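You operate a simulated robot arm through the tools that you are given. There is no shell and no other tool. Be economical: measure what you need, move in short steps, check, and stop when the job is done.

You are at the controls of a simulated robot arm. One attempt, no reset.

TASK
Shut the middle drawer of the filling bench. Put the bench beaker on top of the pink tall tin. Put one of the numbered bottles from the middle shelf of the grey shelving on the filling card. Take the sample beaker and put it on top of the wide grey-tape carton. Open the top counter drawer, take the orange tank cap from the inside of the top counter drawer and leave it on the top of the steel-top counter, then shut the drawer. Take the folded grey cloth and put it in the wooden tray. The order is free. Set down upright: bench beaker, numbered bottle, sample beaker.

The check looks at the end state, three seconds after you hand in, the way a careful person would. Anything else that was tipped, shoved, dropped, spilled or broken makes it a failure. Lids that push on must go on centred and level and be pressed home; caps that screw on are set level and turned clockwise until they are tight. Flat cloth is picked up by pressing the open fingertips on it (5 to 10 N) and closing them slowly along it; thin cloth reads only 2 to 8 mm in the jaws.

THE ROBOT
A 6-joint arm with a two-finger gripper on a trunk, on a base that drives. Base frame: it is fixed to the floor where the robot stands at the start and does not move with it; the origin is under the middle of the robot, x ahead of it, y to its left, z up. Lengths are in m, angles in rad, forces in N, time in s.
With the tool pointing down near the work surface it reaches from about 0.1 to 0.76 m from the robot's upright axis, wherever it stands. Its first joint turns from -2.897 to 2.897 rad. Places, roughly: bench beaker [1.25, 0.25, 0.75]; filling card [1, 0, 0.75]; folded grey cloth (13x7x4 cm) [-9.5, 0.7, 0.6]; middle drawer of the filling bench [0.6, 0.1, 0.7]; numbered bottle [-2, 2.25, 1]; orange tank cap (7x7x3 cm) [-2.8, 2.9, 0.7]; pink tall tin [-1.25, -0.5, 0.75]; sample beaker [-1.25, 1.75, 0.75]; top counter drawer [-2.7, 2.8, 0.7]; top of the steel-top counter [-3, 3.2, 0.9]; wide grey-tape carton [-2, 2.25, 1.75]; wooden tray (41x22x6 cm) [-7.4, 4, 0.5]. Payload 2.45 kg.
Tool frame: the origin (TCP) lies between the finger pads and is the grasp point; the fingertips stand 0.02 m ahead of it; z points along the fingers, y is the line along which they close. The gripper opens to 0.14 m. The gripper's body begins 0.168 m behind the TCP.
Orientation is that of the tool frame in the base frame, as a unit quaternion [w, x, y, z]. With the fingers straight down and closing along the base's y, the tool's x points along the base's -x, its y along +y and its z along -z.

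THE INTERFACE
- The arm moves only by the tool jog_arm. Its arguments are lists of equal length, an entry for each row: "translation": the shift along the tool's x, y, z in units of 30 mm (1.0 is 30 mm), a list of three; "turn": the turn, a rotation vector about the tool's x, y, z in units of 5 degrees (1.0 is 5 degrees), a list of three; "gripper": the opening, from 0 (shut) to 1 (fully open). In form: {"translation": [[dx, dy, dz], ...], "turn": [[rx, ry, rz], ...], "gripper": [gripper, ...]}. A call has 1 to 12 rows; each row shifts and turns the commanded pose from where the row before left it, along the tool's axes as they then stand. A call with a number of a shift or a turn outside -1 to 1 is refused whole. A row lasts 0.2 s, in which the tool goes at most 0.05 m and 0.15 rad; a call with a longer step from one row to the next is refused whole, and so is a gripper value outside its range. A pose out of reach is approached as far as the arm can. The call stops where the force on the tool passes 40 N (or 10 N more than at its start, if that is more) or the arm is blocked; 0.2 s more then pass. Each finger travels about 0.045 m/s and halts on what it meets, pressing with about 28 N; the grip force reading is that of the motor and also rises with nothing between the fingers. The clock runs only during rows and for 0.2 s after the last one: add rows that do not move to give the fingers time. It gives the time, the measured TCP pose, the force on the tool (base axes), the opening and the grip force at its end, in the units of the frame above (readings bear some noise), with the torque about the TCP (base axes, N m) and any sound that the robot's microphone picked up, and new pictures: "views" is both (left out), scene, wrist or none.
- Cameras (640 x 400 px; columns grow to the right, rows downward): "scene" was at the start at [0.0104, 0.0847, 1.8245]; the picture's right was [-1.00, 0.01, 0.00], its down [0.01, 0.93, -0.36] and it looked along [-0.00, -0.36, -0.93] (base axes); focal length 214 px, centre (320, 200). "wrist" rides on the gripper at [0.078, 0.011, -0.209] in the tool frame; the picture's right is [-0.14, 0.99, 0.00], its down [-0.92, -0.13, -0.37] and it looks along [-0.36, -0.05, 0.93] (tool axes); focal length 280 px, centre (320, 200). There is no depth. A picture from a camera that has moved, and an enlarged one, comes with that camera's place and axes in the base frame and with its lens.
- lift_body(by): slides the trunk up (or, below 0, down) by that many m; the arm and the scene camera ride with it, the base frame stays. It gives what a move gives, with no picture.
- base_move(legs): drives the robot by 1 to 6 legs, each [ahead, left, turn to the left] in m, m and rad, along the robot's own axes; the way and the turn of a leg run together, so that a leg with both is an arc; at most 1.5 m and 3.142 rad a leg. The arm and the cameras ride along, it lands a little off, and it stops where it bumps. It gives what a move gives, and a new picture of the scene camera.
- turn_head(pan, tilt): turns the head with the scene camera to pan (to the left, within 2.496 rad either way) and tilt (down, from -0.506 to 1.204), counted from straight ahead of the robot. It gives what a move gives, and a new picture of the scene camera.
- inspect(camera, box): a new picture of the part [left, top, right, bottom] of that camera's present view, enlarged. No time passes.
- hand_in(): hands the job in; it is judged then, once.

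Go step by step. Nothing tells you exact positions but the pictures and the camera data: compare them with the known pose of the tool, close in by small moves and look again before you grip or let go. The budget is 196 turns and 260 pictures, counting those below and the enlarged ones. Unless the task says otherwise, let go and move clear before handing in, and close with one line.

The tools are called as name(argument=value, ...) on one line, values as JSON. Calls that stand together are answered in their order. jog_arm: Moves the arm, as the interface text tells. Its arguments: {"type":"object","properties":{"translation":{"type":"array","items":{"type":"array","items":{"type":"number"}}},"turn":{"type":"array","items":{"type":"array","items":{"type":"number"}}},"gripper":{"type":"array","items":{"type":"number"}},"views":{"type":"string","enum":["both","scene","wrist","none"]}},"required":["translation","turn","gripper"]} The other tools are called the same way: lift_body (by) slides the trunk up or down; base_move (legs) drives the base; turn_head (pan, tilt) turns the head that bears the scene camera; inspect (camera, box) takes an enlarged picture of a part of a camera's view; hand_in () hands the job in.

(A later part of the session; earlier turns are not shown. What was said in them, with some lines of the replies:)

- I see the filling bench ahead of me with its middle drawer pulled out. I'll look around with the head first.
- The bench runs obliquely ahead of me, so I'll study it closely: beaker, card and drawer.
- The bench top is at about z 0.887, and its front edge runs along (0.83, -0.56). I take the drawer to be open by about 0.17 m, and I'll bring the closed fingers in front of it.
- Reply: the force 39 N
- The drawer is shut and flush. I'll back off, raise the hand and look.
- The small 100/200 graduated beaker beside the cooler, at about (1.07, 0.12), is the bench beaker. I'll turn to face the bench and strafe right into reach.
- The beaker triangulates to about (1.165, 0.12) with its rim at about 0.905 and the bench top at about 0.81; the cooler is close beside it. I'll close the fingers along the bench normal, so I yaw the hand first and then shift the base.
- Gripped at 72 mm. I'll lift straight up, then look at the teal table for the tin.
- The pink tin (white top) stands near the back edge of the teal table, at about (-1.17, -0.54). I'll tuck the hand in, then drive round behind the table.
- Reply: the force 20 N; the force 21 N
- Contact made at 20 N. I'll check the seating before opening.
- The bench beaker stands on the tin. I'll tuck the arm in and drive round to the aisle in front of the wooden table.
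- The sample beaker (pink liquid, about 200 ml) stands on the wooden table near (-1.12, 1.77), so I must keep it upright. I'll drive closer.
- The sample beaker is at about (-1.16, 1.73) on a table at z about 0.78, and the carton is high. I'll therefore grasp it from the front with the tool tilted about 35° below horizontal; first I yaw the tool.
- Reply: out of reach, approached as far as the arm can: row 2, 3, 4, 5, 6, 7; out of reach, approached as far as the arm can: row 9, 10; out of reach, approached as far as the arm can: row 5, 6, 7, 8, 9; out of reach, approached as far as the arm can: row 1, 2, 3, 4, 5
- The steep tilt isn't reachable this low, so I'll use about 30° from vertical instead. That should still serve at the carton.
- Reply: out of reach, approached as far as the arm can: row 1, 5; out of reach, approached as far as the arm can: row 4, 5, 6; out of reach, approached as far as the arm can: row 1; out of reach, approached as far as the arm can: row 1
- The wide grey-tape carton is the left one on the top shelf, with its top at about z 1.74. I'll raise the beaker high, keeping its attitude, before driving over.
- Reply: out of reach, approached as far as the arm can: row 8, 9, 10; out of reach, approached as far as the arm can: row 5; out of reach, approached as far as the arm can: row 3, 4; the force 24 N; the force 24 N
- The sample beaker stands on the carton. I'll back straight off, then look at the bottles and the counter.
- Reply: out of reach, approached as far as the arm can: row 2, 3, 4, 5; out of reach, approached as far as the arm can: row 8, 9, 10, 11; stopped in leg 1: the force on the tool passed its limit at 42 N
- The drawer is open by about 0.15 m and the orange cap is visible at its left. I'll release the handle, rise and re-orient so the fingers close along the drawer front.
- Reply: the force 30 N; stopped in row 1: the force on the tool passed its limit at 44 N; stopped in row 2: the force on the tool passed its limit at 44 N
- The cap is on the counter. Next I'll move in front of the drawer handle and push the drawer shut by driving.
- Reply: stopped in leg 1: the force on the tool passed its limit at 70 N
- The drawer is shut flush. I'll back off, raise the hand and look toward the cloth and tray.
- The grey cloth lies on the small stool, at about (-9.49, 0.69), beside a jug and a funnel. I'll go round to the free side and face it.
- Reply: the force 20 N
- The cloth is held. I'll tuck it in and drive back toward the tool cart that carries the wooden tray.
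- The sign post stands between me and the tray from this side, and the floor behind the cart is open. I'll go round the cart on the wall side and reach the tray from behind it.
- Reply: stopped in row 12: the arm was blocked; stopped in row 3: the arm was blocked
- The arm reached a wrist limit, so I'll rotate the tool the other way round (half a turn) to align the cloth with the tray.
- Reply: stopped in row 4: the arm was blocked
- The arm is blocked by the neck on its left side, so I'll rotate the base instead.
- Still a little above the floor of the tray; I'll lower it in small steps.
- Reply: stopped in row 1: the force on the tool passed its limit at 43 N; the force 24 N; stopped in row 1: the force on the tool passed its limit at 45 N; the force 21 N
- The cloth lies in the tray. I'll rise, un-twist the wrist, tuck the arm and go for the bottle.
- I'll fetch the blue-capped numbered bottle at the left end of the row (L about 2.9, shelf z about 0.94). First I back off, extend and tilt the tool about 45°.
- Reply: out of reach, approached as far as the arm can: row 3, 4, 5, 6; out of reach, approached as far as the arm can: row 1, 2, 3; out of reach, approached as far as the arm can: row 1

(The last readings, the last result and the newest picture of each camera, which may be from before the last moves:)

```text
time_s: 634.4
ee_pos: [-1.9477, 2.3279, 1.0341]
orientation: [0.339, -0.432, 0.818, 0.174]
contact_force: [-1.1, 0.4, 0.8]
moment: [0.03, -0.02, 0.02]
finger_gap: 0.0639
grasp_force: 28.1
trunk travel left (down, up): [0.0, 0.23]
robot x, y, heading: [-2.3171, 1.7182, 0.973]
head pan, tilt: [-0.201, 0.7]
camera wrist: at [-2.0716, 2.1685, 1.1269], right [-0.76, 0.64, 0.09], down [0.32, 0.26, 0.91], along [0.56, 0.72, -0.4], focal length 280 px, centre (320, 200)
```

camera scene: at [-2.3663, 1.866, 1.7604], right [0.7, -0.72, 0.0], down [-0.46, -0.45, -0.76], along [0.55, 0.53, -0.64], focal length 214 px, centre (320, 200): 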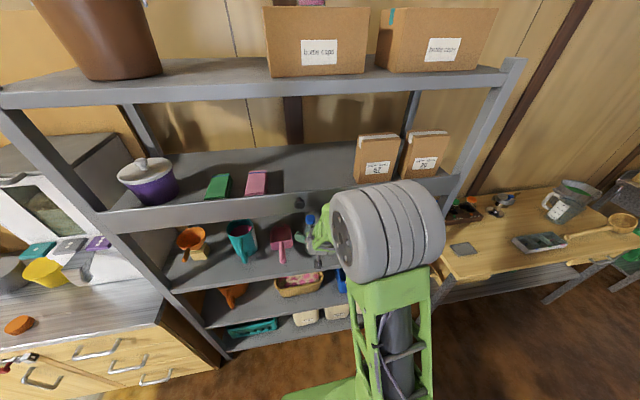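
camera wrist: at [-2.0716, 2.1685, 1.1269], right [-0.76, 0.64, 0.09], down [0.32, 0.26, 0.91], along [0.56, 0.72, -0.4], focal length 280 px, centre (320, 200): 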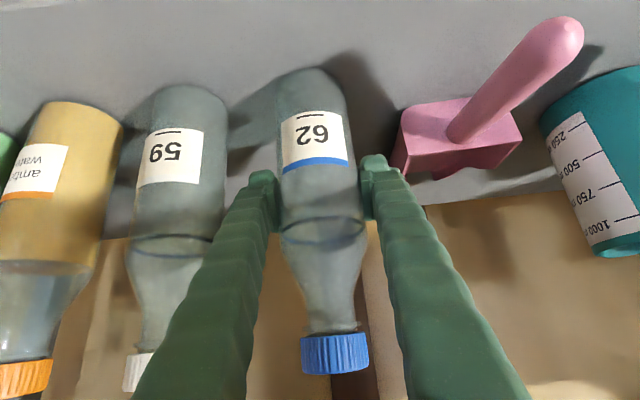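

lift_body(by=0.03)

base_move(legs=[[-0.3, 0, 0]])

inspect(camera="wrist", box=[0, 0, 640, 400])

```text
time_s: 635.1
ee_pos: [-1.9469, 2.3293, 1.063]
orientation: [0.34, -0.432, 0.817, 0.173]
contact_force: [0.0, -0.1, -0.8]
moment: [-0.01, -0.02, 0.0]
finger_gap: 0.064
grasp_force: 27.7
trunk travel left (down, up): [-0.03, 0.2]
robot x, y, heading: [-2.3209, 1.716, 0.968]
head pan, tilt: [-0.201, 0.7]
```

```text
time_s: 637.2
ee_pos: [-2.113, 2.0802, 1.0639]
orientation: [0.34, -0.43, 0.818, 0.174]
contact_force: [-0.3, -0.3, -0.2]
moment: [0.05, 0.01, 0.03]
finger_gap: 0.064
grasp_force: 27.7
trunk travel left (down, up): [-0.03, 0.2]
robot x, y, heading: [-2.4888, 1.4721, 0.967]
head pan, tilt: [-0.201, 0.7]
camera scene: at [-2.5358, 1.6187, 1.7905], right [0.69, -0.72, 0.0], down [-0.46, -0.45, -0.77], along [0.55, 0.53, -0.64], focal length 214 px, centre (320, 200)
```

scene: 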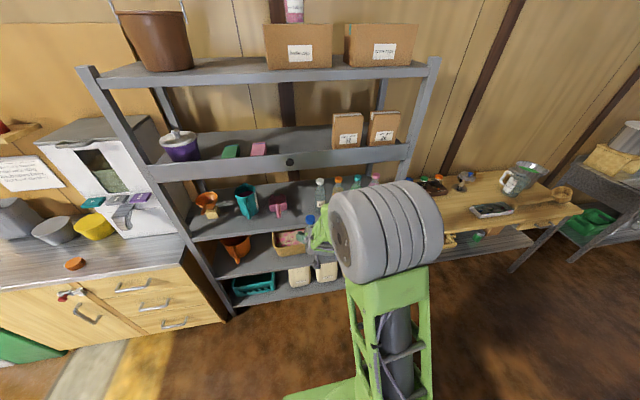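

```text
1.00 times, centred on (320, 200) of wrist (not enlarged: the box is as wide or as high as the picture)
camera zoom: at [-2.2389, 1.9207, 1.157], right [-0.76, 0.65, 0.09], down [0.32, 0.25, 0.91], along [0.57, 0.72, -0.4], focal length 280 px, centre (320, 200)
```

zoom: 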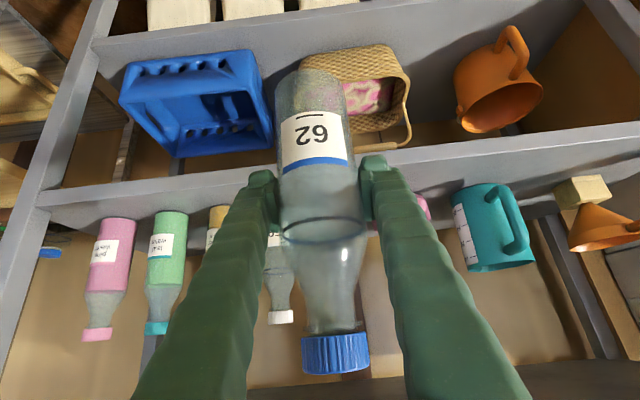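

jog_arm(translation=[[0.1, 0, -0.6], [0.1, 0, -1], [0.1, 0, -1], [0.1, 0, -1], [0.1, 0, -1], [0.1, 0, -1], [0.1, 0, -0.8], [0, 0, 0]], turn=[[0, 0, 0], [0, 0, 0], [0, 0, 0], [0, 0, 0], [0, 0, 0], [0, 0, 0], [0, 0, 0], [0, 0, 0]], gripper=[0.25, 0.25, 0.25, 0.25, 0.25, 0.25, 0.25, 0.25], views="none")

base_move(legs=[[0.08, 0, 0.01], [0, -1.3, 0], [0, -0.7, 0]])

```text
time_s: 639.0
ee_pos: [-2.2004, 1.9586, 1.1856]
orientation: [0.339, -0.43, 0.819, 0.173]
contact_force: [0.6, -0.2, -0.7]
moment: [0.0, -0.04, 0.02]
finger_gap: 0.0637
grasp_force: 27.9
trunk travel left (down, up): [-0.03, 0.2]
robot x, y, heading: [-2.4863, 1.4708, 0.963]
head pan, tilt: [-0.201, 0.7]
```

```text
time_s: 657.4
ee_pos: [-0.5098, 0.9067, 1.1847]
orientation: [0.338, -0.434, 0.817, 0.175]
contact_force: [-0.2, -0.2, -1.5]
moment: [-0.01, 0.02, 0.0]
finger_gap: 0.0635
grasp_force: 28.5
trunk travel left (down, up): [-0.03, 0.2]
robot x, y, heading: [-0.7926, 0.4239, 0.974]
head pan, tilt: [-0.201, 0.7]
camera scene: at [-0.8428, 0.5659, 1.7905], right [0.7, -0.72, 0.0], down [-0.46, -0.45, -0.76], along [0.55, 0.53, -0.64], focal length 214 px, centre (320, 200)
```

scene: 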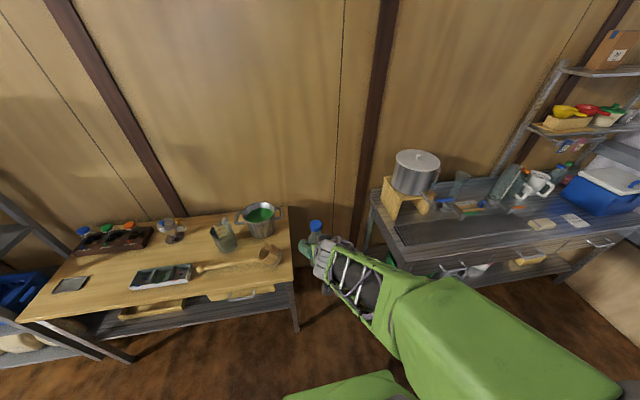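

base_move(legs=[[0, -1.0, 0], [0, -0.67, 0]])

turn_head(pan=0, tilt=0.8)

inspect(camera="wrist", box=[0, 0, 640, 400])

```text
time_s: 672.6
ee_pos: [0.8879, -0.0452, 1.1851]
orientation: [0.339, -0.435, 0.816, 0.176]
contact_force: [0.4, -0.5, -0.7]
moment: [0.01, 0.04, 0.02]
finger_gap: 0.0625
grasp_force: 28.2
trunk travel left (down, up): [-0.03, 0.2]
robot x, y, heading: [0.6073, -0.5314, 0.98]
head pan, tilt: [-0.201, 0.7]
camera scene: at [0.5582, -0.3877, 1.7905], right [0.7, -0.71, 0.0], down [-0.46, -0.45, -0.76], along [0.54, 0.54, -0.64], focal length 214 px, centre (320, 200)
```

scene: 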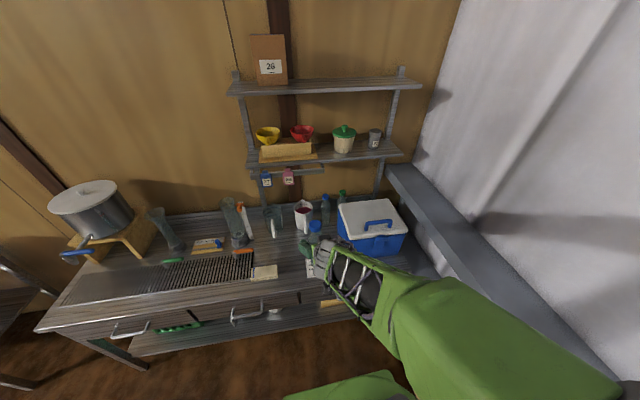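

```text
time_s: 673.3
ee_pos: [0.8888, -0.0449, 1.1853]
orientation: [0.339, -0.435, 0.816, 0.176]
contact_force: [0.5, -0.3, 0.3]
moment: [0.05, -0.01, 0.01]
finger_gap: 0.0623
grasp_force: 28.1
trunk travel left (down, up): [-0.03, 0.2]
robot x, y, heading: [0.6088, -0.5345, 0.977]
head pan, tilt: [0.0, 0.799]
camera scene: at [0.5427, -0.3803, 1.7822], right [0.83, -0.56, 0.0], down [-0.4, -0.59, -0.7], along [0.39, 0.58, -0.72], focal length 214 px, centre (320, 200)
```

scene: 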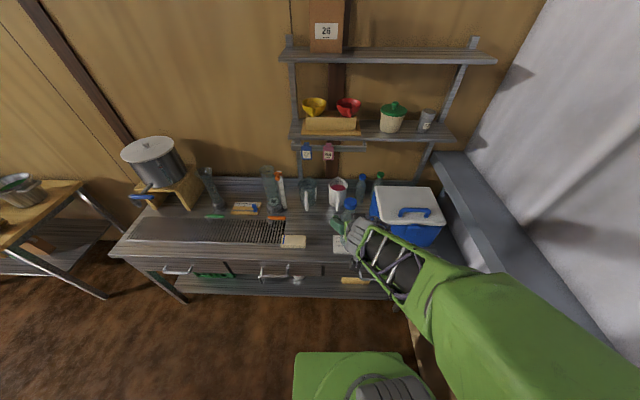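

```text
1.00 times, centred on (320, 200) of wrist (not enlarged: the box is as wide or as high as the picture)
camera zoom: at [0.7662, -0.2057, 1.2781], right [-0.77, 0.64, 0.09], down [0.32, 0.26, 0.91], along [0.56, 0.73, -0.4], focal length 280 px, centre (320, 200)
```

zoom: 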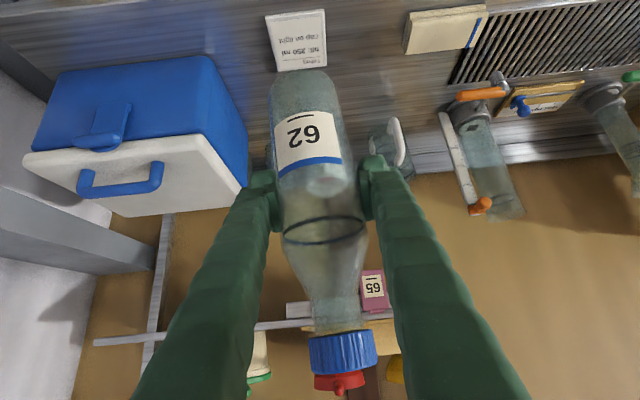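

The steep forward tilt won't reach down to the card, but the bottle can be turned about its own axis. I'll swing the hand 90° round the vertical so the wrist bends sideways instead.

jog_arm(translation=[[0, 0, 0], [0, 0, 0], [0, 0, 0], [0, 0, 0], [0, 0, 0], [0, 0, 0], [0, 0, 0], [0, 0, 0], [0, 0, 0]], turn=[[0.706, 0.008, 0.71], [0.706, 0.008, 0.71], [0.706, 0.008, 0.71], [0.706, 0.008, 0.71], [0.706, 0.008, 0.71], [0.706, 0.008, 0.71], [0.706, 0.008, 0.71], [0.706, 0.008, 0.71], [0.706, 0.008, 0.71]], gripper=[0.25, 0.25, 0.25, 0.25, 0.25, 0.25, 0.25, 0.25, 0.25], views="none")

jog_arm(translation=[[0, 0, 0], [0, 0, 0], [0, 0, 0], [0, 0, 0], [0, 0, 0], [0, 0, 0], [0, 0, 0], [0, 0, 0], [0, 0, 0], [0, 0, 0]], turn=[[0.706, 0.008, 0.71], [0.706, 0.008, 0.71], [0.706, 0.008, 0.71], [0.706, 0.008, 0.71], [0.706, 0.008, 0.71], [0.706, 0.008, 0.71], [0.706, 0.008, 0.71], [0.706, 0.008, 0.71], [0.706, 0.008, 0.71], [0, 0, 0]], gripper=[0.25, 0.25, 0.25, 0.25, 0.25, 0.25, 0.25, 0.25, 0.25, 0.25], views="both")

```text
time_s: 675.3
ee_pos: [0.888, -0.0441, 1.1851]
orientation: [0.381, -0.089, 0.92, 0.032]
contact_force: [-0.6, -0.5, -0.6]
moment: [-0.02, -0.03, 0.0]
finger_gap: 0.0619
grasp_force: 28.1
trunk travel left (down, up): [-0.03, 0.2]
robot x, y, heading: [0.6067, -0.5304, 0.978]
head pan, tilt: [0.0, 0.799]
```

```text
time_s: 677.5
ee_pos: [0.8884, -0.0442, 1.1851]
orientation: [0.362, 0.27, 0.885, -0.116]
contact_force: [0.0, 0.0, 0.2]
moment: [-0.02, 0.04, 0.0]
finger_gap: 0.062
grasp_force: 28.1
trunk travel left (down, up): [-0.03, 0.2]
robot x, y, heading: [0.6077, -0.5285, 0.974]
head pan, tilt: [0.0, 0.799]
camera scene: at [0.5426, -0.3803, 1.7822], right [0.83, -0.56, 0.0], down [-0.4, -0.59, -0.7], along [0.39, 0.58, -0.72], focal length 214 px, centre (320, 200)
camera wrist: at [0.7279, 0.0795, 1.2783], right [0.64, 0.76, 0.09], down [0.26, -0.32, 0.91], along [0.73, -0.56, -0.4], focal length 280 px, centre (320, 200)
```

scene: 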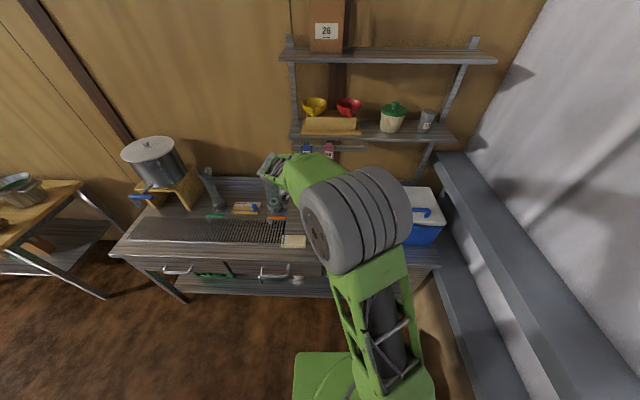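
wrist: 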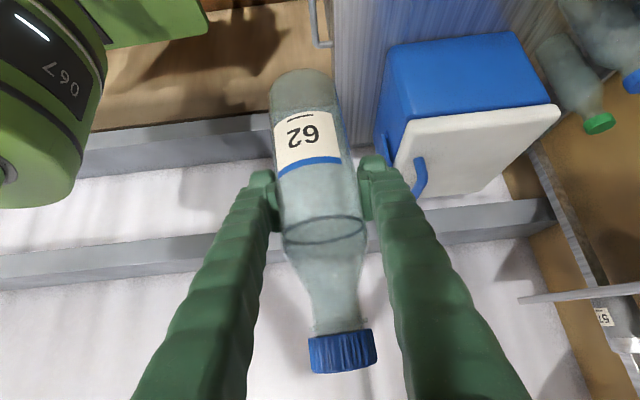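

jog_arm(translation=[[-0.12, 0.94, 0.1], [-0.12, 0.94, 0.1], [-0.12, 0.94, 0.1], [-0.12, 0.94, 0.1], [-0.12, 0.94, 0.1], [0.7, 0, 0.71], [0.7, 0, 0.71], [0.7, 0, 0.71], [0.7, 0, 0.71], [0, 0, 0]], turn=[[0, 0, 0], [0, 0, 0], [0, 0, 0], [0, 0, 0], [0, 0, 0], [0, 0, 0], [0, 0, 0], [0, 0, 0], [0, 0, 0], [0, 0, 0]], gripper=[0.25, 0.25, 0.25, 0.25, 0.25, 0.25, 0.25, 0.25, 0.25, 0.25], views="both")

```text
time_s: 679.7
ee_pos: [0.9884, 0.0592, 1.0661]
orientation: [0.363, 0.27, 0.884, -0.116]
contact_force: [0.1, 0.2, -1.4]
moment: [0.02, -0.01, 0.0]
finger_gap: 0.0621
grasp_force: 27.8
trunk travel left (down, up): [-0.03, 0.2]
robot x, y, heading: [0.6089, -0.5331, 0.975]
head pan, tilt: [0.0, 0.799]
camera scene: at [0.5426, -0.3802, 1.7822], right [0.83, -0.56, 0.0], down [-0.4, -0.59, -0.7], along [0.39, 0.58, -0.72], focal length 214 px, centre (320, 200)
camera wrist: at [0.8261, 0.1835, 1.1582], right [0.64, 0.77, 0.09], down [0.26, -0.32, 0.91], along [0.73, -0.56, -0.4], focal length 280 px, centre (320, 200)
```

scene: 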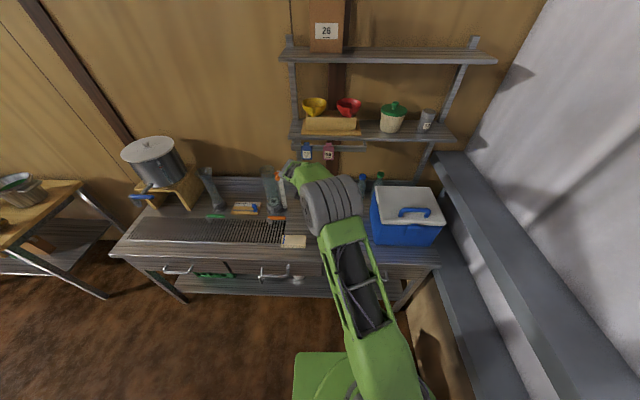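
wrist: 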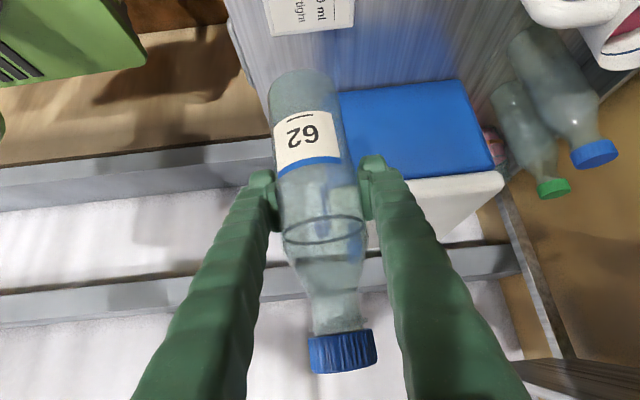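

jog_arm(translation=[[0.7, 0, 0.71], [0.7, 0, 0.71], [0.7, 0, 0.71], [0, 0, 0]], turn=[[0, 0, 0], [0, 0, 0], [0, 0, 0], [0, 0, 0]], gripper=[0.25, 0.25, 0.25, 0.25], views="wrist")

inspect(camera="scene", box=[270, 170, 400, 280])

```text
time_s: 680.7
ee_pos: [0.9868, 0.0577, 0.9755]
orientation: [0.364, 0.27, 0.884, -0.115]
contact_force: [-0.1, 0.6, -0.7]
moment: [-0.03, -0.06, -0.01]
finger_gap: 0.0621
grasp_force: 27.8
trunk travel left (down, up): [-0.03, 0.2]
robot x, y, heading: [0.6036, -0.5325, 0.981]
head pan, tilt: [0.0, 0.799]
camera wrist: at [0.8249, 0.1813, 1.0683], right [0.64, 0.77, 0.09], down [0.26, -0.32, 0.91], along [0.73, -0.56, -0.4], focal length 280 px, centre (320, 200)
```

wrist: 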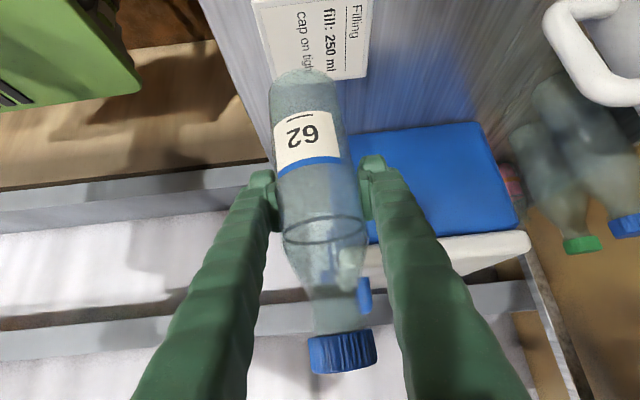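

```text
3.64 times, centred on (335, 225) of scene
camera zoom: at [0.5427, -0.3801, 1.7822], right [0.83, -0.56, 0.0], down [-0.4, -0.59, -0.7], along [0.39, 0.58, -0.72], focal length 780 px, centre (266, 109)
```

zoom: 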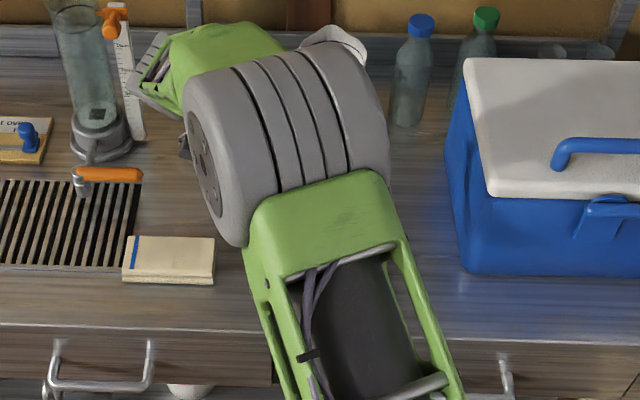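

jog_arm(translation=[[0.24, 0.2, -0.24], [0.5, 0, 0.5], [0, 0, 0]], turn=[[0, 0, 0], [0, 0, 0], [0, 0, 0]], gripper=[0.25, 0.25, 0.25], views="wrist")

inspect(camera="wrist", box=[210, 0, 430, 180])

```text
time_s: 681.5
ee_pos: [0.981, 0.0672, 0.9548]
orientation: [0.363, 0.27, 0.884, -0.116]
contact_force: [-0.2, 0.3, -1.1]
moment: [0.02, 0.02, -0.01]
finger_gap: 0.0621
grasp_force: 27.5
trunk travel left (down, up): [-0.03, 0.2]
robot x, y, heading: [0.6068, -0.5315, 0.978]
head pan, tilt: [0.0, 0.799]
camera wrist: at [0.82, 0.1916, 1.0471], right [0.64, 0.77, 0.09], down [0.26, -0.32, 0.91], along [0.73, -0.56, -0.4], focal length 280 px, centre (320, 200)
```

wrist: 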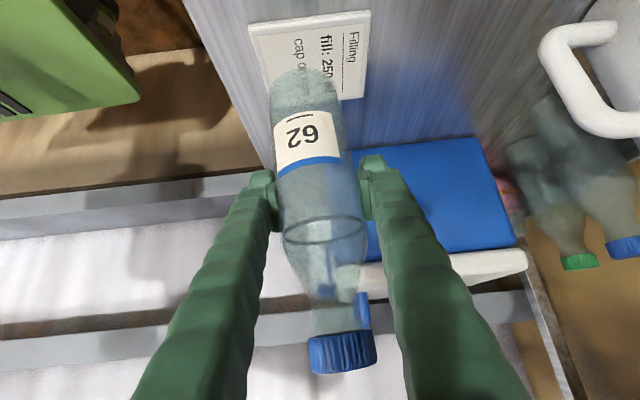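

```text
2.22 times, centred on (320, 90) of wrist
camera zoom: at [0.82, 0.1916, 1.0471], right [0.64, 0.77, 0.09], down [0.26, -0.32, 0.91], along [0.73, -0.56, -0.4], focal length 623 px, centre (320, 444)
```

zoom: 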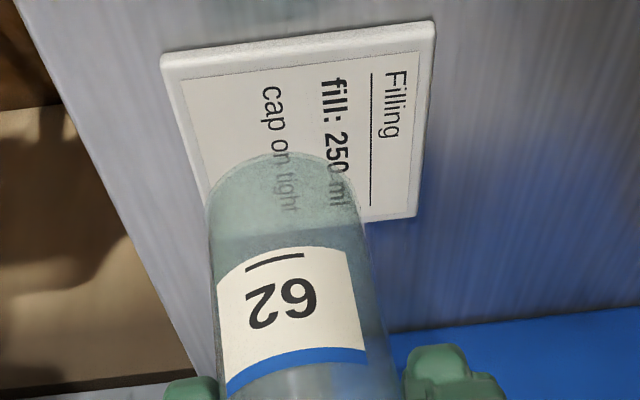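

jog_arm(translation=[[0.12, 0.25, -0.12], [0.2, 0, 0.2], [0.2, 0, 0.2], [0, 0, 0]], turn=[[0, 0, 0], [0, 0, 0], [0, 0, 0], [0, 0, 0]], gripper=[0.25, 0.25, 0.25, 0.25], views="none")

jog_arm(translation=[[0.14, 0, 0.14], [0, 0, 0]], turn=[[0, 0, 0], [0, 0, 0]], gripper=[0.25, 0.25], views="none")

jog_arm(translation=[[0.1, 0, 0.1], [0, 0, 0]], turn=[[0, 0, 0], [0, 0, 0]], gripper=[0.25, 0.25], views="wrist")

```text
time_s: 682.5
ee_pos: [0.9824, 0.0761, 0.9355]
orientation: [0.364, 0.27, 0.884, -0.115]
contact_force: [0.3, -0.1, -1.4]
moment: [-0.01, -0.02, 0.01]
finger_gap: 0.0622
grasp_force: 28.0
trunk travel left (down, up): [-0.03, 0.2]
robot x, y, heading: [0.604, -0.5344, 0.979]
head pan, tilt: [0.0, 0.799]
```

```text
time_s: 683.1
ee_pos: [0.984, 0.0765, 0.9311]
orientation: [0.363, 0.27, 0.884, -0.115]
contact_force: [-0.2, -0.2, -0.4]
moment: [0.02, -0.01, 0.02]
finger_gap: 0.0619
grasp_force: 27.9
trunk travel left (down, up): [-0.03, 0.2]
robot x, y, heading: [0.6095, -0.5337, 0.979]
head pan, tilt: [0.0, 0.799]
```

```text
time_s: 683.7
ee_pos: [0.9817, 0.0778, 0.9265]
orientation: [0.363, 0.27, 0.884, -0.115]
contact_force: [0.1, 0.6, -1.3]
moment: [0.02, 0.0, 0.02]
finger_gap: 0.062
grasp_force: 28.3
trunk travel left (down, up): [-0.03, 0.2]
robot x, y, heading: [0.6059, -0.5356, 0.979]
head pan, tilt: [0.0, 0.799]
camera wrist: at [0.8216, 0.2008, 1.02], right [0.64, 0.77, 0.09], down [0.26, -0.32, 0.91], along [0.73, -0.56, -0.4], focal length 280 px, centre (320, 200)
```

wrist: 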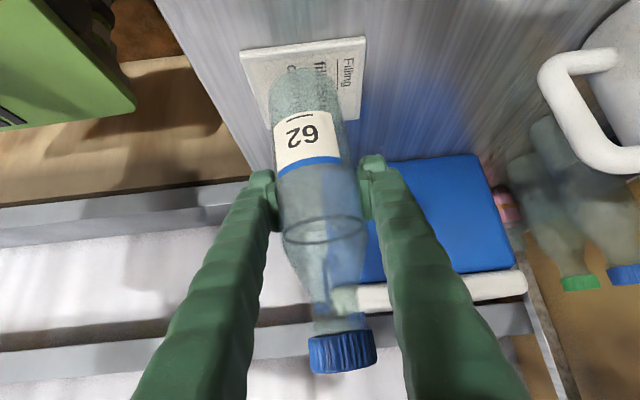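

jog_arm(translation=[[0.12, 0, 0.12], [0, 0, 0]], turn=[[0, 0, 0], [0, 0, 0]], gripper=[0.25, 0.25], views="none")

jog_arm(translation=[[0.1, 0, 0.1], [0, 0, 0]], turn=[[0, 0, 0], [0, 0, 0]], gripper=[0.25, 0.25], views="none")

jog_arm(translation=[[0.1, 0, 0.1], [0, 0, 0]], turn=[[0, 0, 0], [0, 0, 0]], gripper=[0.25, 0.25], views="none")

```text
time_s: 684.3
ee_pos: [0.9821, 0.0771, 0.9219]
orientation: [0.363, 0.27, 0.884, -0.116]
contact_force: [-0.7, -0.2, -0.1]
moment: [0.0, -0.01, 0.01]
finger_gap: 0.0622
grasp_force: 28.5
trunk travel left (down, up): [-0.03, 0.2]
robot x, y, heading: [0.6064, -0.5354, 0.978]
head pan, tilt: [0.0, 0.799]
```

```text
time_s: 684.9
ee_pos: [0.9813, 0.0765, 0.9174]
orientation: [0.363, 0.27, 0.884, -0.116]
contact_force: [-0.6, -0.2, -1.1]
moment: [-0.02, 0.0, -0.01]
finger_gap: 0.0618
grasp_force: 28.2
trunk travel left (down, up): [-0.03, 0.2]
robot x, y, heading: [0.6068, -0.5352, 0.978]
head pan, tilt: [0.0, 0.799]
```

```text
time_s: 685.5
ee_pos: [0.9805, 0.0763, 0.9132]
orientation: [0.363, 0.27, 0.884, -0.116]
contact_force: [-0.3, -0.6, -0.4]
moment: [-0.03, -0.03, -0.01]
finger_gap: 0.0621
grasp_force: 28.1
trunk travel left (down, up): [-0.03, 0.2]
robot x, y, heading: [0.6083, -0.5312, 0.978]
head pan, tilt: [0.0, 0.799]
```

jog_arm(translation=[[0.1, 0, 0.1], [0, 0, 0]], turn=[[0, 0, 0], [0, 0, 0]], gripper=[0.25, 0.25], views="none")

jog_arm(translation=[[0.1, 0, 0.1], [0, 0, 0]], turn=[[0, 0, 0], [0, 0, 0]], gripper=[0.25, 0.25], views="none")

jog_arm(translation=[[0.08, 0, 0.08], [0, 0, 0]], turn=[[0, 0, 0], [0, 0, 0]], gripper=[0.25, 0.25], views="wrist")

```text
time_s: 686.1
ee_pos: [0.9821, 0.0774, 0.9093]
orientation: [0.364, 0.27, 0.884, -0.115]
contact_force: [0.2, -0.3, -0.5]
moment: [0.0, -0.02, 0.01]
finger_gap: 0.062
grasp_force: 28.4
trunk travel left (down, up): [-0.03, 0.2]
robot x, y, heading: [0.6048, -0.5354, 0.977]
head pan, tilt: [0.0, 0.799]
```

```text
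time_s: 686.7
ee_pos: [0.9819, 0.0758, 0.9064]
orientation: [0.363, 0.27, 0.884, -0.115]
contact_force: [-0.5, 0.8, -0.8]
moment: [0.01, -0.01, 0.01]
finger_gap: 0.062
grasp_force: 27.6
trunk travel left (down, up): [-0.03, 0.2]
robot x, y, heading: [0.606, -0.5356, 0.984]
head pan, tilt: [0.0, 0.799]
```

```text
time_s: 687.3
ee_pos: [0.9811, 0.0762, 0.9039]
orientation: [0.365, 0.27, 0.884, -0.115]
contact_force: [-0.7, -0.7, 11.0]
moment: [0.18, 0.05, 0.01]
finger_gap: 0.062
grasp_force: 28.1
trunk travel left (down, up): [-0.03, 0.2]
robot x, y, heading: [0.6077, -0.5354, 0.983]
head pan, tilt: [0.0, 0.799]
camera wrist: at [0.8205, 0.2001, 0.9967], right [0.64, 0.77, 0.09], down [0.26, -0.32, 0.91], along [0.73, -0.56, -0.4], focal length 280 px, centre (320, 200)
```

wrist: 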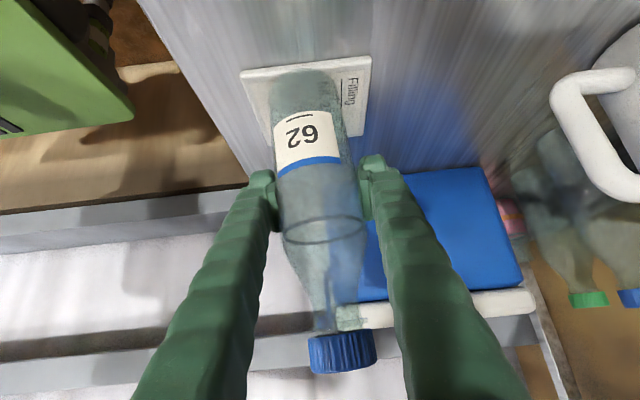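

jog_arm(translation=[[0.06, 0, 0.06], [0, 0, 0]], turn=[[0, 0, 0], [0, 0, 0]], gripper=[0.25, 0.25], views="none")

inspect(camera="wrist", box=[210, 30, 430, 210])

```text
time_s: 687.9
ee_pos: [0.9815, 0.0758, 0.9025]
orientation: [0.364, 0.271, 0.884, -0.114]
contact_force: [-1.6, -2.0, 26.8]
moment: [0.23, 0.2, -0.02]
finger_gap: 0.0623
grasp_force: 28.2
trunk travel left (down, up): [-0.03, 0.2]
robot x, y, heading: [0.6103, -0.5331, 0.984]
head pan, tilt: [0.0, 0.799]
```

```text
2.22 times, centred on (320, 120) of wrist
camera zoom: at [0.82, 0.199, 0.995], right [0.64, 0.77, 0.09], down [0.26, -0.32, 0.91], along [0.73, -0.56, -0.4], focal length 623 px, centre (320, 378)
```

zoom: 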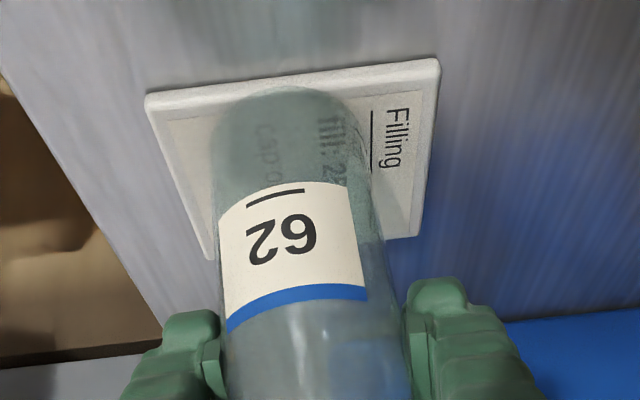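

The bottle sits near one edge of the card, so I'll lift it a centimetre, shift it to the middle and set it down again.

jog_arm(translation=[[-0.25, 0, -0.25], [-0.3, 0.05, 0.29], [0.1, 0, 0.1], [0, 0, 0]], turn=[[0, 0, 0], [0, 0, 0], [0, 0, 0], [0, 0, 0]], gripper=[0.25, 0.25, 0.25, 0.25], views="none")

jog_arm(translation=[[0.1, 0, 0.1], [0, 0, 0]], turn=[[0, 0, 0], [0, 0, 0]], gripper=[0.25, 0.25], views="none")

inspect(camera="wrist", box=[210, 30, 430, 210])

```text
time_s: 688.9
ee_pos: [0.9928, 0.0719, 0.9061]
orientation: [0.363, 0.27, 0.885, -0.115]
contact_force: [-0.8, 0.3, -0.7]
moment: [-0.01, 0.01, 0.01]
finger_gap: 0.0619
grasp_force: 28.2
trunk travel left (down, up): [-0.03, 0.2]
robot x, y, heading: [0.6071, -0.5382, 0.977]
head pan, tilt: [0.0, 0.799]
```

```text
time_s: 689.5
ee_pos: [0.9927, 0.0711, 0.9017]
orientation: [0.364, 0.27, 0.884, -0.115]
contact_force: [0.2, 0.3, 3.3]
moment: [0.05, -0.03, -0.03]
finger_gap: 0.0619
grasp_force: 28.2
trunk travel left (down, up): [-0.03, 0.2]
robot x, y, heading: [0.6078, -0.5331, 0.981]
head pan, tilt: [0.0, 0.799]
```

```text
2.22 times, centred on (320, 120) of wrist
camera zoom: at [0.8318, 0.1948, 0.9956], right [0.64, 0.77, 0.09], down [0.26, -0.32, 0.91], along [0.73, -0.56, -0.4], focal length 623 px, centre (320, 378)
```

zoom: 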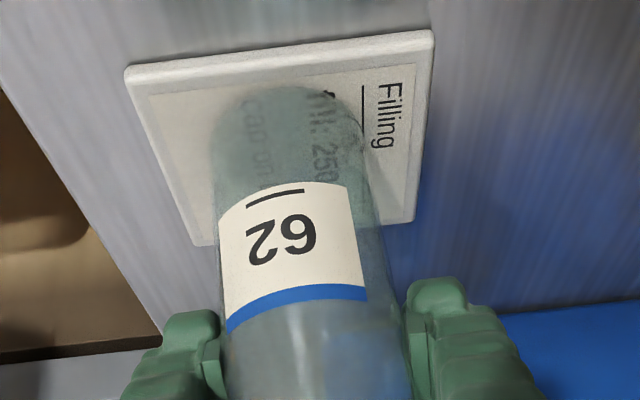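

jog_arm(translation=[[0.05, 0, 0.05], [0, 0, 0], [0, 0, 0], [0, 0, 0], [0, 0, 0], [0, 0, 0]], turn=[[0, 0, 0], [0, 0, 0], [0, 0, 0], [0, 0, 0], [0, 0, 0], [0, 0, 0]], gripper=[0.25, 0.45, 0.5, 0.6, 0.7, 0.75], views="wrist")

```text
time_s: 690.9
ee_pos: [0.9926, 0.0717, 0.8999]
orientation: [0.363, 0.27, 0.884, -0.116]
contact_force: [0.4, 0.6, -0.4]
moment: [-0.01, -0.04, -0.01]
finger_gap: 0.1051
grasp_force: 0.0
trunk travel left (down, up): [-0.03, 0.2]
robot x, y, heading: [0.606, -0.5341, 0.978]
head pan, tilt: [0.0, 0.799]
camera wrist: at [0.8321, 0.1954, 0.9933], right [0.64, 0.77, 0.09], down [0.26, -0.32, 0.91], along [0.73, -0.56, -0.4], focal length 280 px, centre (320, 200)
```

wrist: 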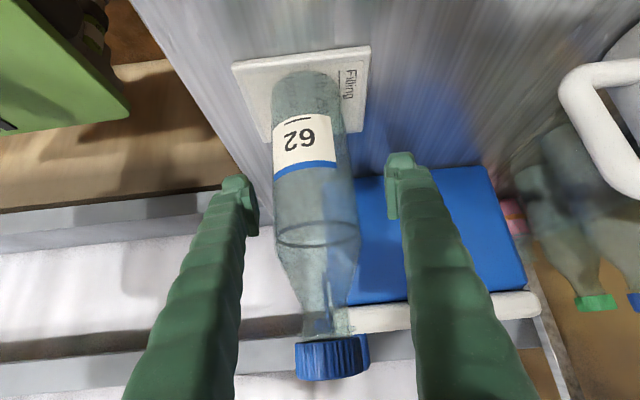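

jog_arm(translation=[[0, 0, -0.5], [0, 0, -1], [0, 0, -1], [0, 0, -1], [0, 0, -1], [0, 0, -1], [-0.7, 0, -0.7], [-0.7, 0, -0.7], [-0.7, 0, -0.7], [-0.7, 0, -0.7], [0, 0, 0]], turn=[[0, 0, 0], [0, 0, 0], [0, 0, 0], [0, 0, 0], [0, 0, 0], [0, 0, 0], [0, 0, 0], [0, 0, 0], [0, 0, 0], [0, 0, 0], [0, 0, 0]], gripper=[0.75, 0.75, 0.75, 0.75, 0.75, 0.75, 0.75, 0.75, 0.75, 0.75, 0.75], views="wrist")

base_move(legs=[[-0.3, 0, 0]])

inspect(camera="scene", box=[220, 120, 460, 320])

```text
time_s: 693.3
ee_pos: [0.8963, 0.1377, 1.1351]
orientation: [0.363, 0.27, 0.884, -0.116]
contact_force: [-0.4, -0.5, 0.4]
moment: [-0.05, 0.01, 0.02]
finger_gap: 0.1049
grasp_force: 0.2
trunk travel left (down, up): [-0.03, 0.2]
robot x, y, heading: [0.6036, -0.5332, 0.975]
head pan, tilt: [0.0, 0.799]
camera wrist: at [0.7362, 0.2612, 1.229], right [0.64, 0.77, 0.09], down [0.26, -0.32, 0.91], along [0.73, -0.56, -0.4], focal length 280 px, centre (320, 200)
```

wrist: 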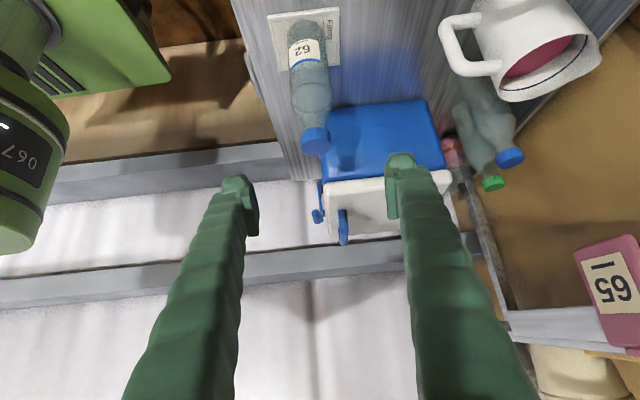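

```text
time_s: 695.4
ee_pos: [0.7269, -0.1139, 1.1369]
orientation: [0.363, 0.269, 0.885, -0.114]
contact_force: [-0.2, 0.8, -0.5]
moment: [0.05, -0.02, 0.0]
finger_gap: 0.1048
grasp_force: 0.1
trunk travel left (down, up): [-0.03, 0.2]
robot x, y, heading: [0.4388, -0.7869, 0.98]
head pan, tilt: [0.0, 0.799]
camera scene: at [0.3731, -0.6328, 1.7823], right [0.83, -0.56, 0.0], down [-0.4, -0.6, -0.7], along [0.39, 0.58, -0.72], focal length 214 px, centre (320, 200)
```

scene: 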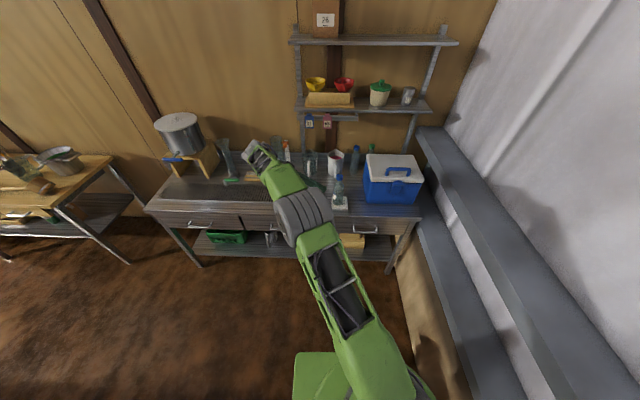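

```text
2.00 times, centred on (340, 220) of scene
camera zoom: at [0.3731, -0.6328, 1.7823], right [0.83, -0.56, 0.0], down [-0.4, -0.6, -0.7], along [0.39, 0.58, -0.72], focal length 429 px, centre (280, 160)
```

zoom: 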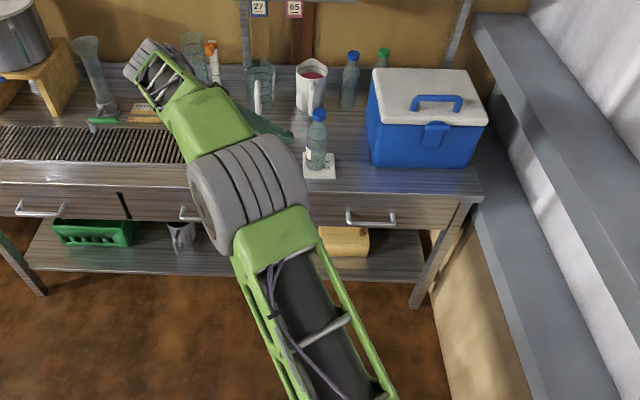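

The bottle stands on the card, and all the tasks look done. A last look at the tin and the carton before handing in.

turn_head(pan=2.3, tilt=0.5)

inspect(camera="scene", box=[300, 160, 460, 280])

turn_head(pan=1.3, tilt=0.2)

```text
time_s: 697.5
ee_pos: [0.7272, -0.1129, 1.1356]
orientation: [0.363, 0.269, 0.884, -0.115]
contact_force: [-0.1, 1.1, -0.1]
moment: [0.0, 0.01, -0.01]
finger_gap: 0.105
grasp_force: 0.0
trunk travel left (down, up): [-0.03, 0.2]
robot x, y, heading: [0.435, -0.7884, 0.979]
head pan, tilt: [2.3, 0.499]
camera scene: at [0.2384, -0.7117, 1.8082], right [-0.14, 0.99, 0.0], down [0.47, 0.07, -0.88], along [-0.87, -0.12, -0.48], focal length 214 px, centre (320, 200)
```

scene: 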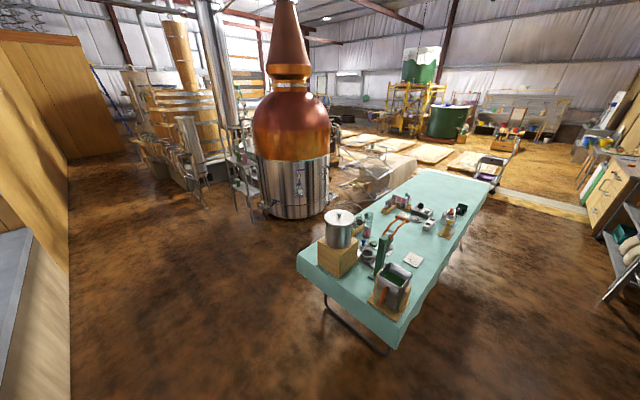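

```text
3.33 times, centred on (380, 220) of scene
camera zoom: at [0.2384, -0.7117, 1.8082], right [-0.14, 0.99, 0.0], down [0.47, 0.07, -0.88], along [-0.87, -0.12, -0.48], focal length 715 px, centre (120, 133)
```

zoom: 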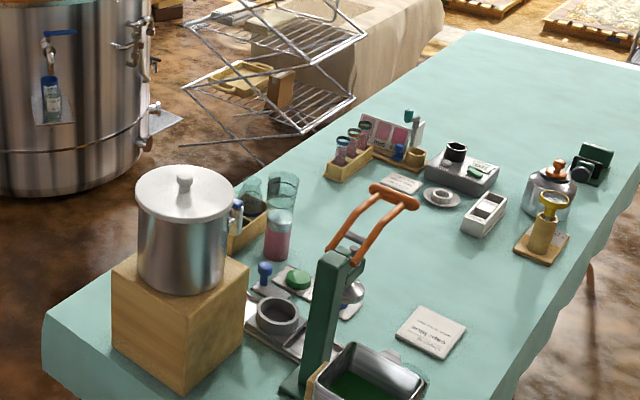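

```text
time_s: 698.8
ee_pos: [0.7267, -0.1135, 1.137]
orientation: [0.363, 0.269, 0.885, -0.115]
contact_force: [-0.1, 0.0, -0.3]
moment: [0.0, 0.0, 0.0]
finger_gap: 0.1051
grasp_force: 0.0
trunk travel left (down, up): [-0.03, 0.2]
robot x, y, heading: [0.4382, -0.7883, 0.981]
head pan, tilt: [1.3, 0.201]
camera scene: at [0.2677, -0.6285, 1.8358], right [0.76, 0.65, 0.0], down [0.13, -0.15, -0.98], along [-0.64, 0.74, -0.2], focal length 214 px, centre (320, 200)
```

scene: 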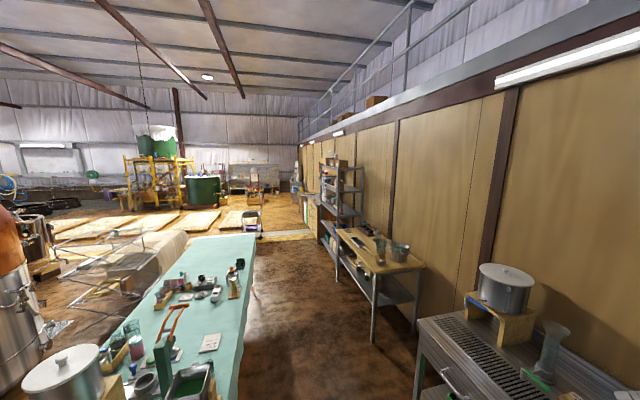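

The beaker still stands on the tin and nothing looks disturbed, so I'm handing in.

hand_in()

```text
The job is handed in.
```

I did all six tasks and handed the job in; no verdict has come back yet. In my last look the bench beaker was upright on the pink tin and bottle 62 was upright on the filling card; I did not re-check the rest closely after setting them.
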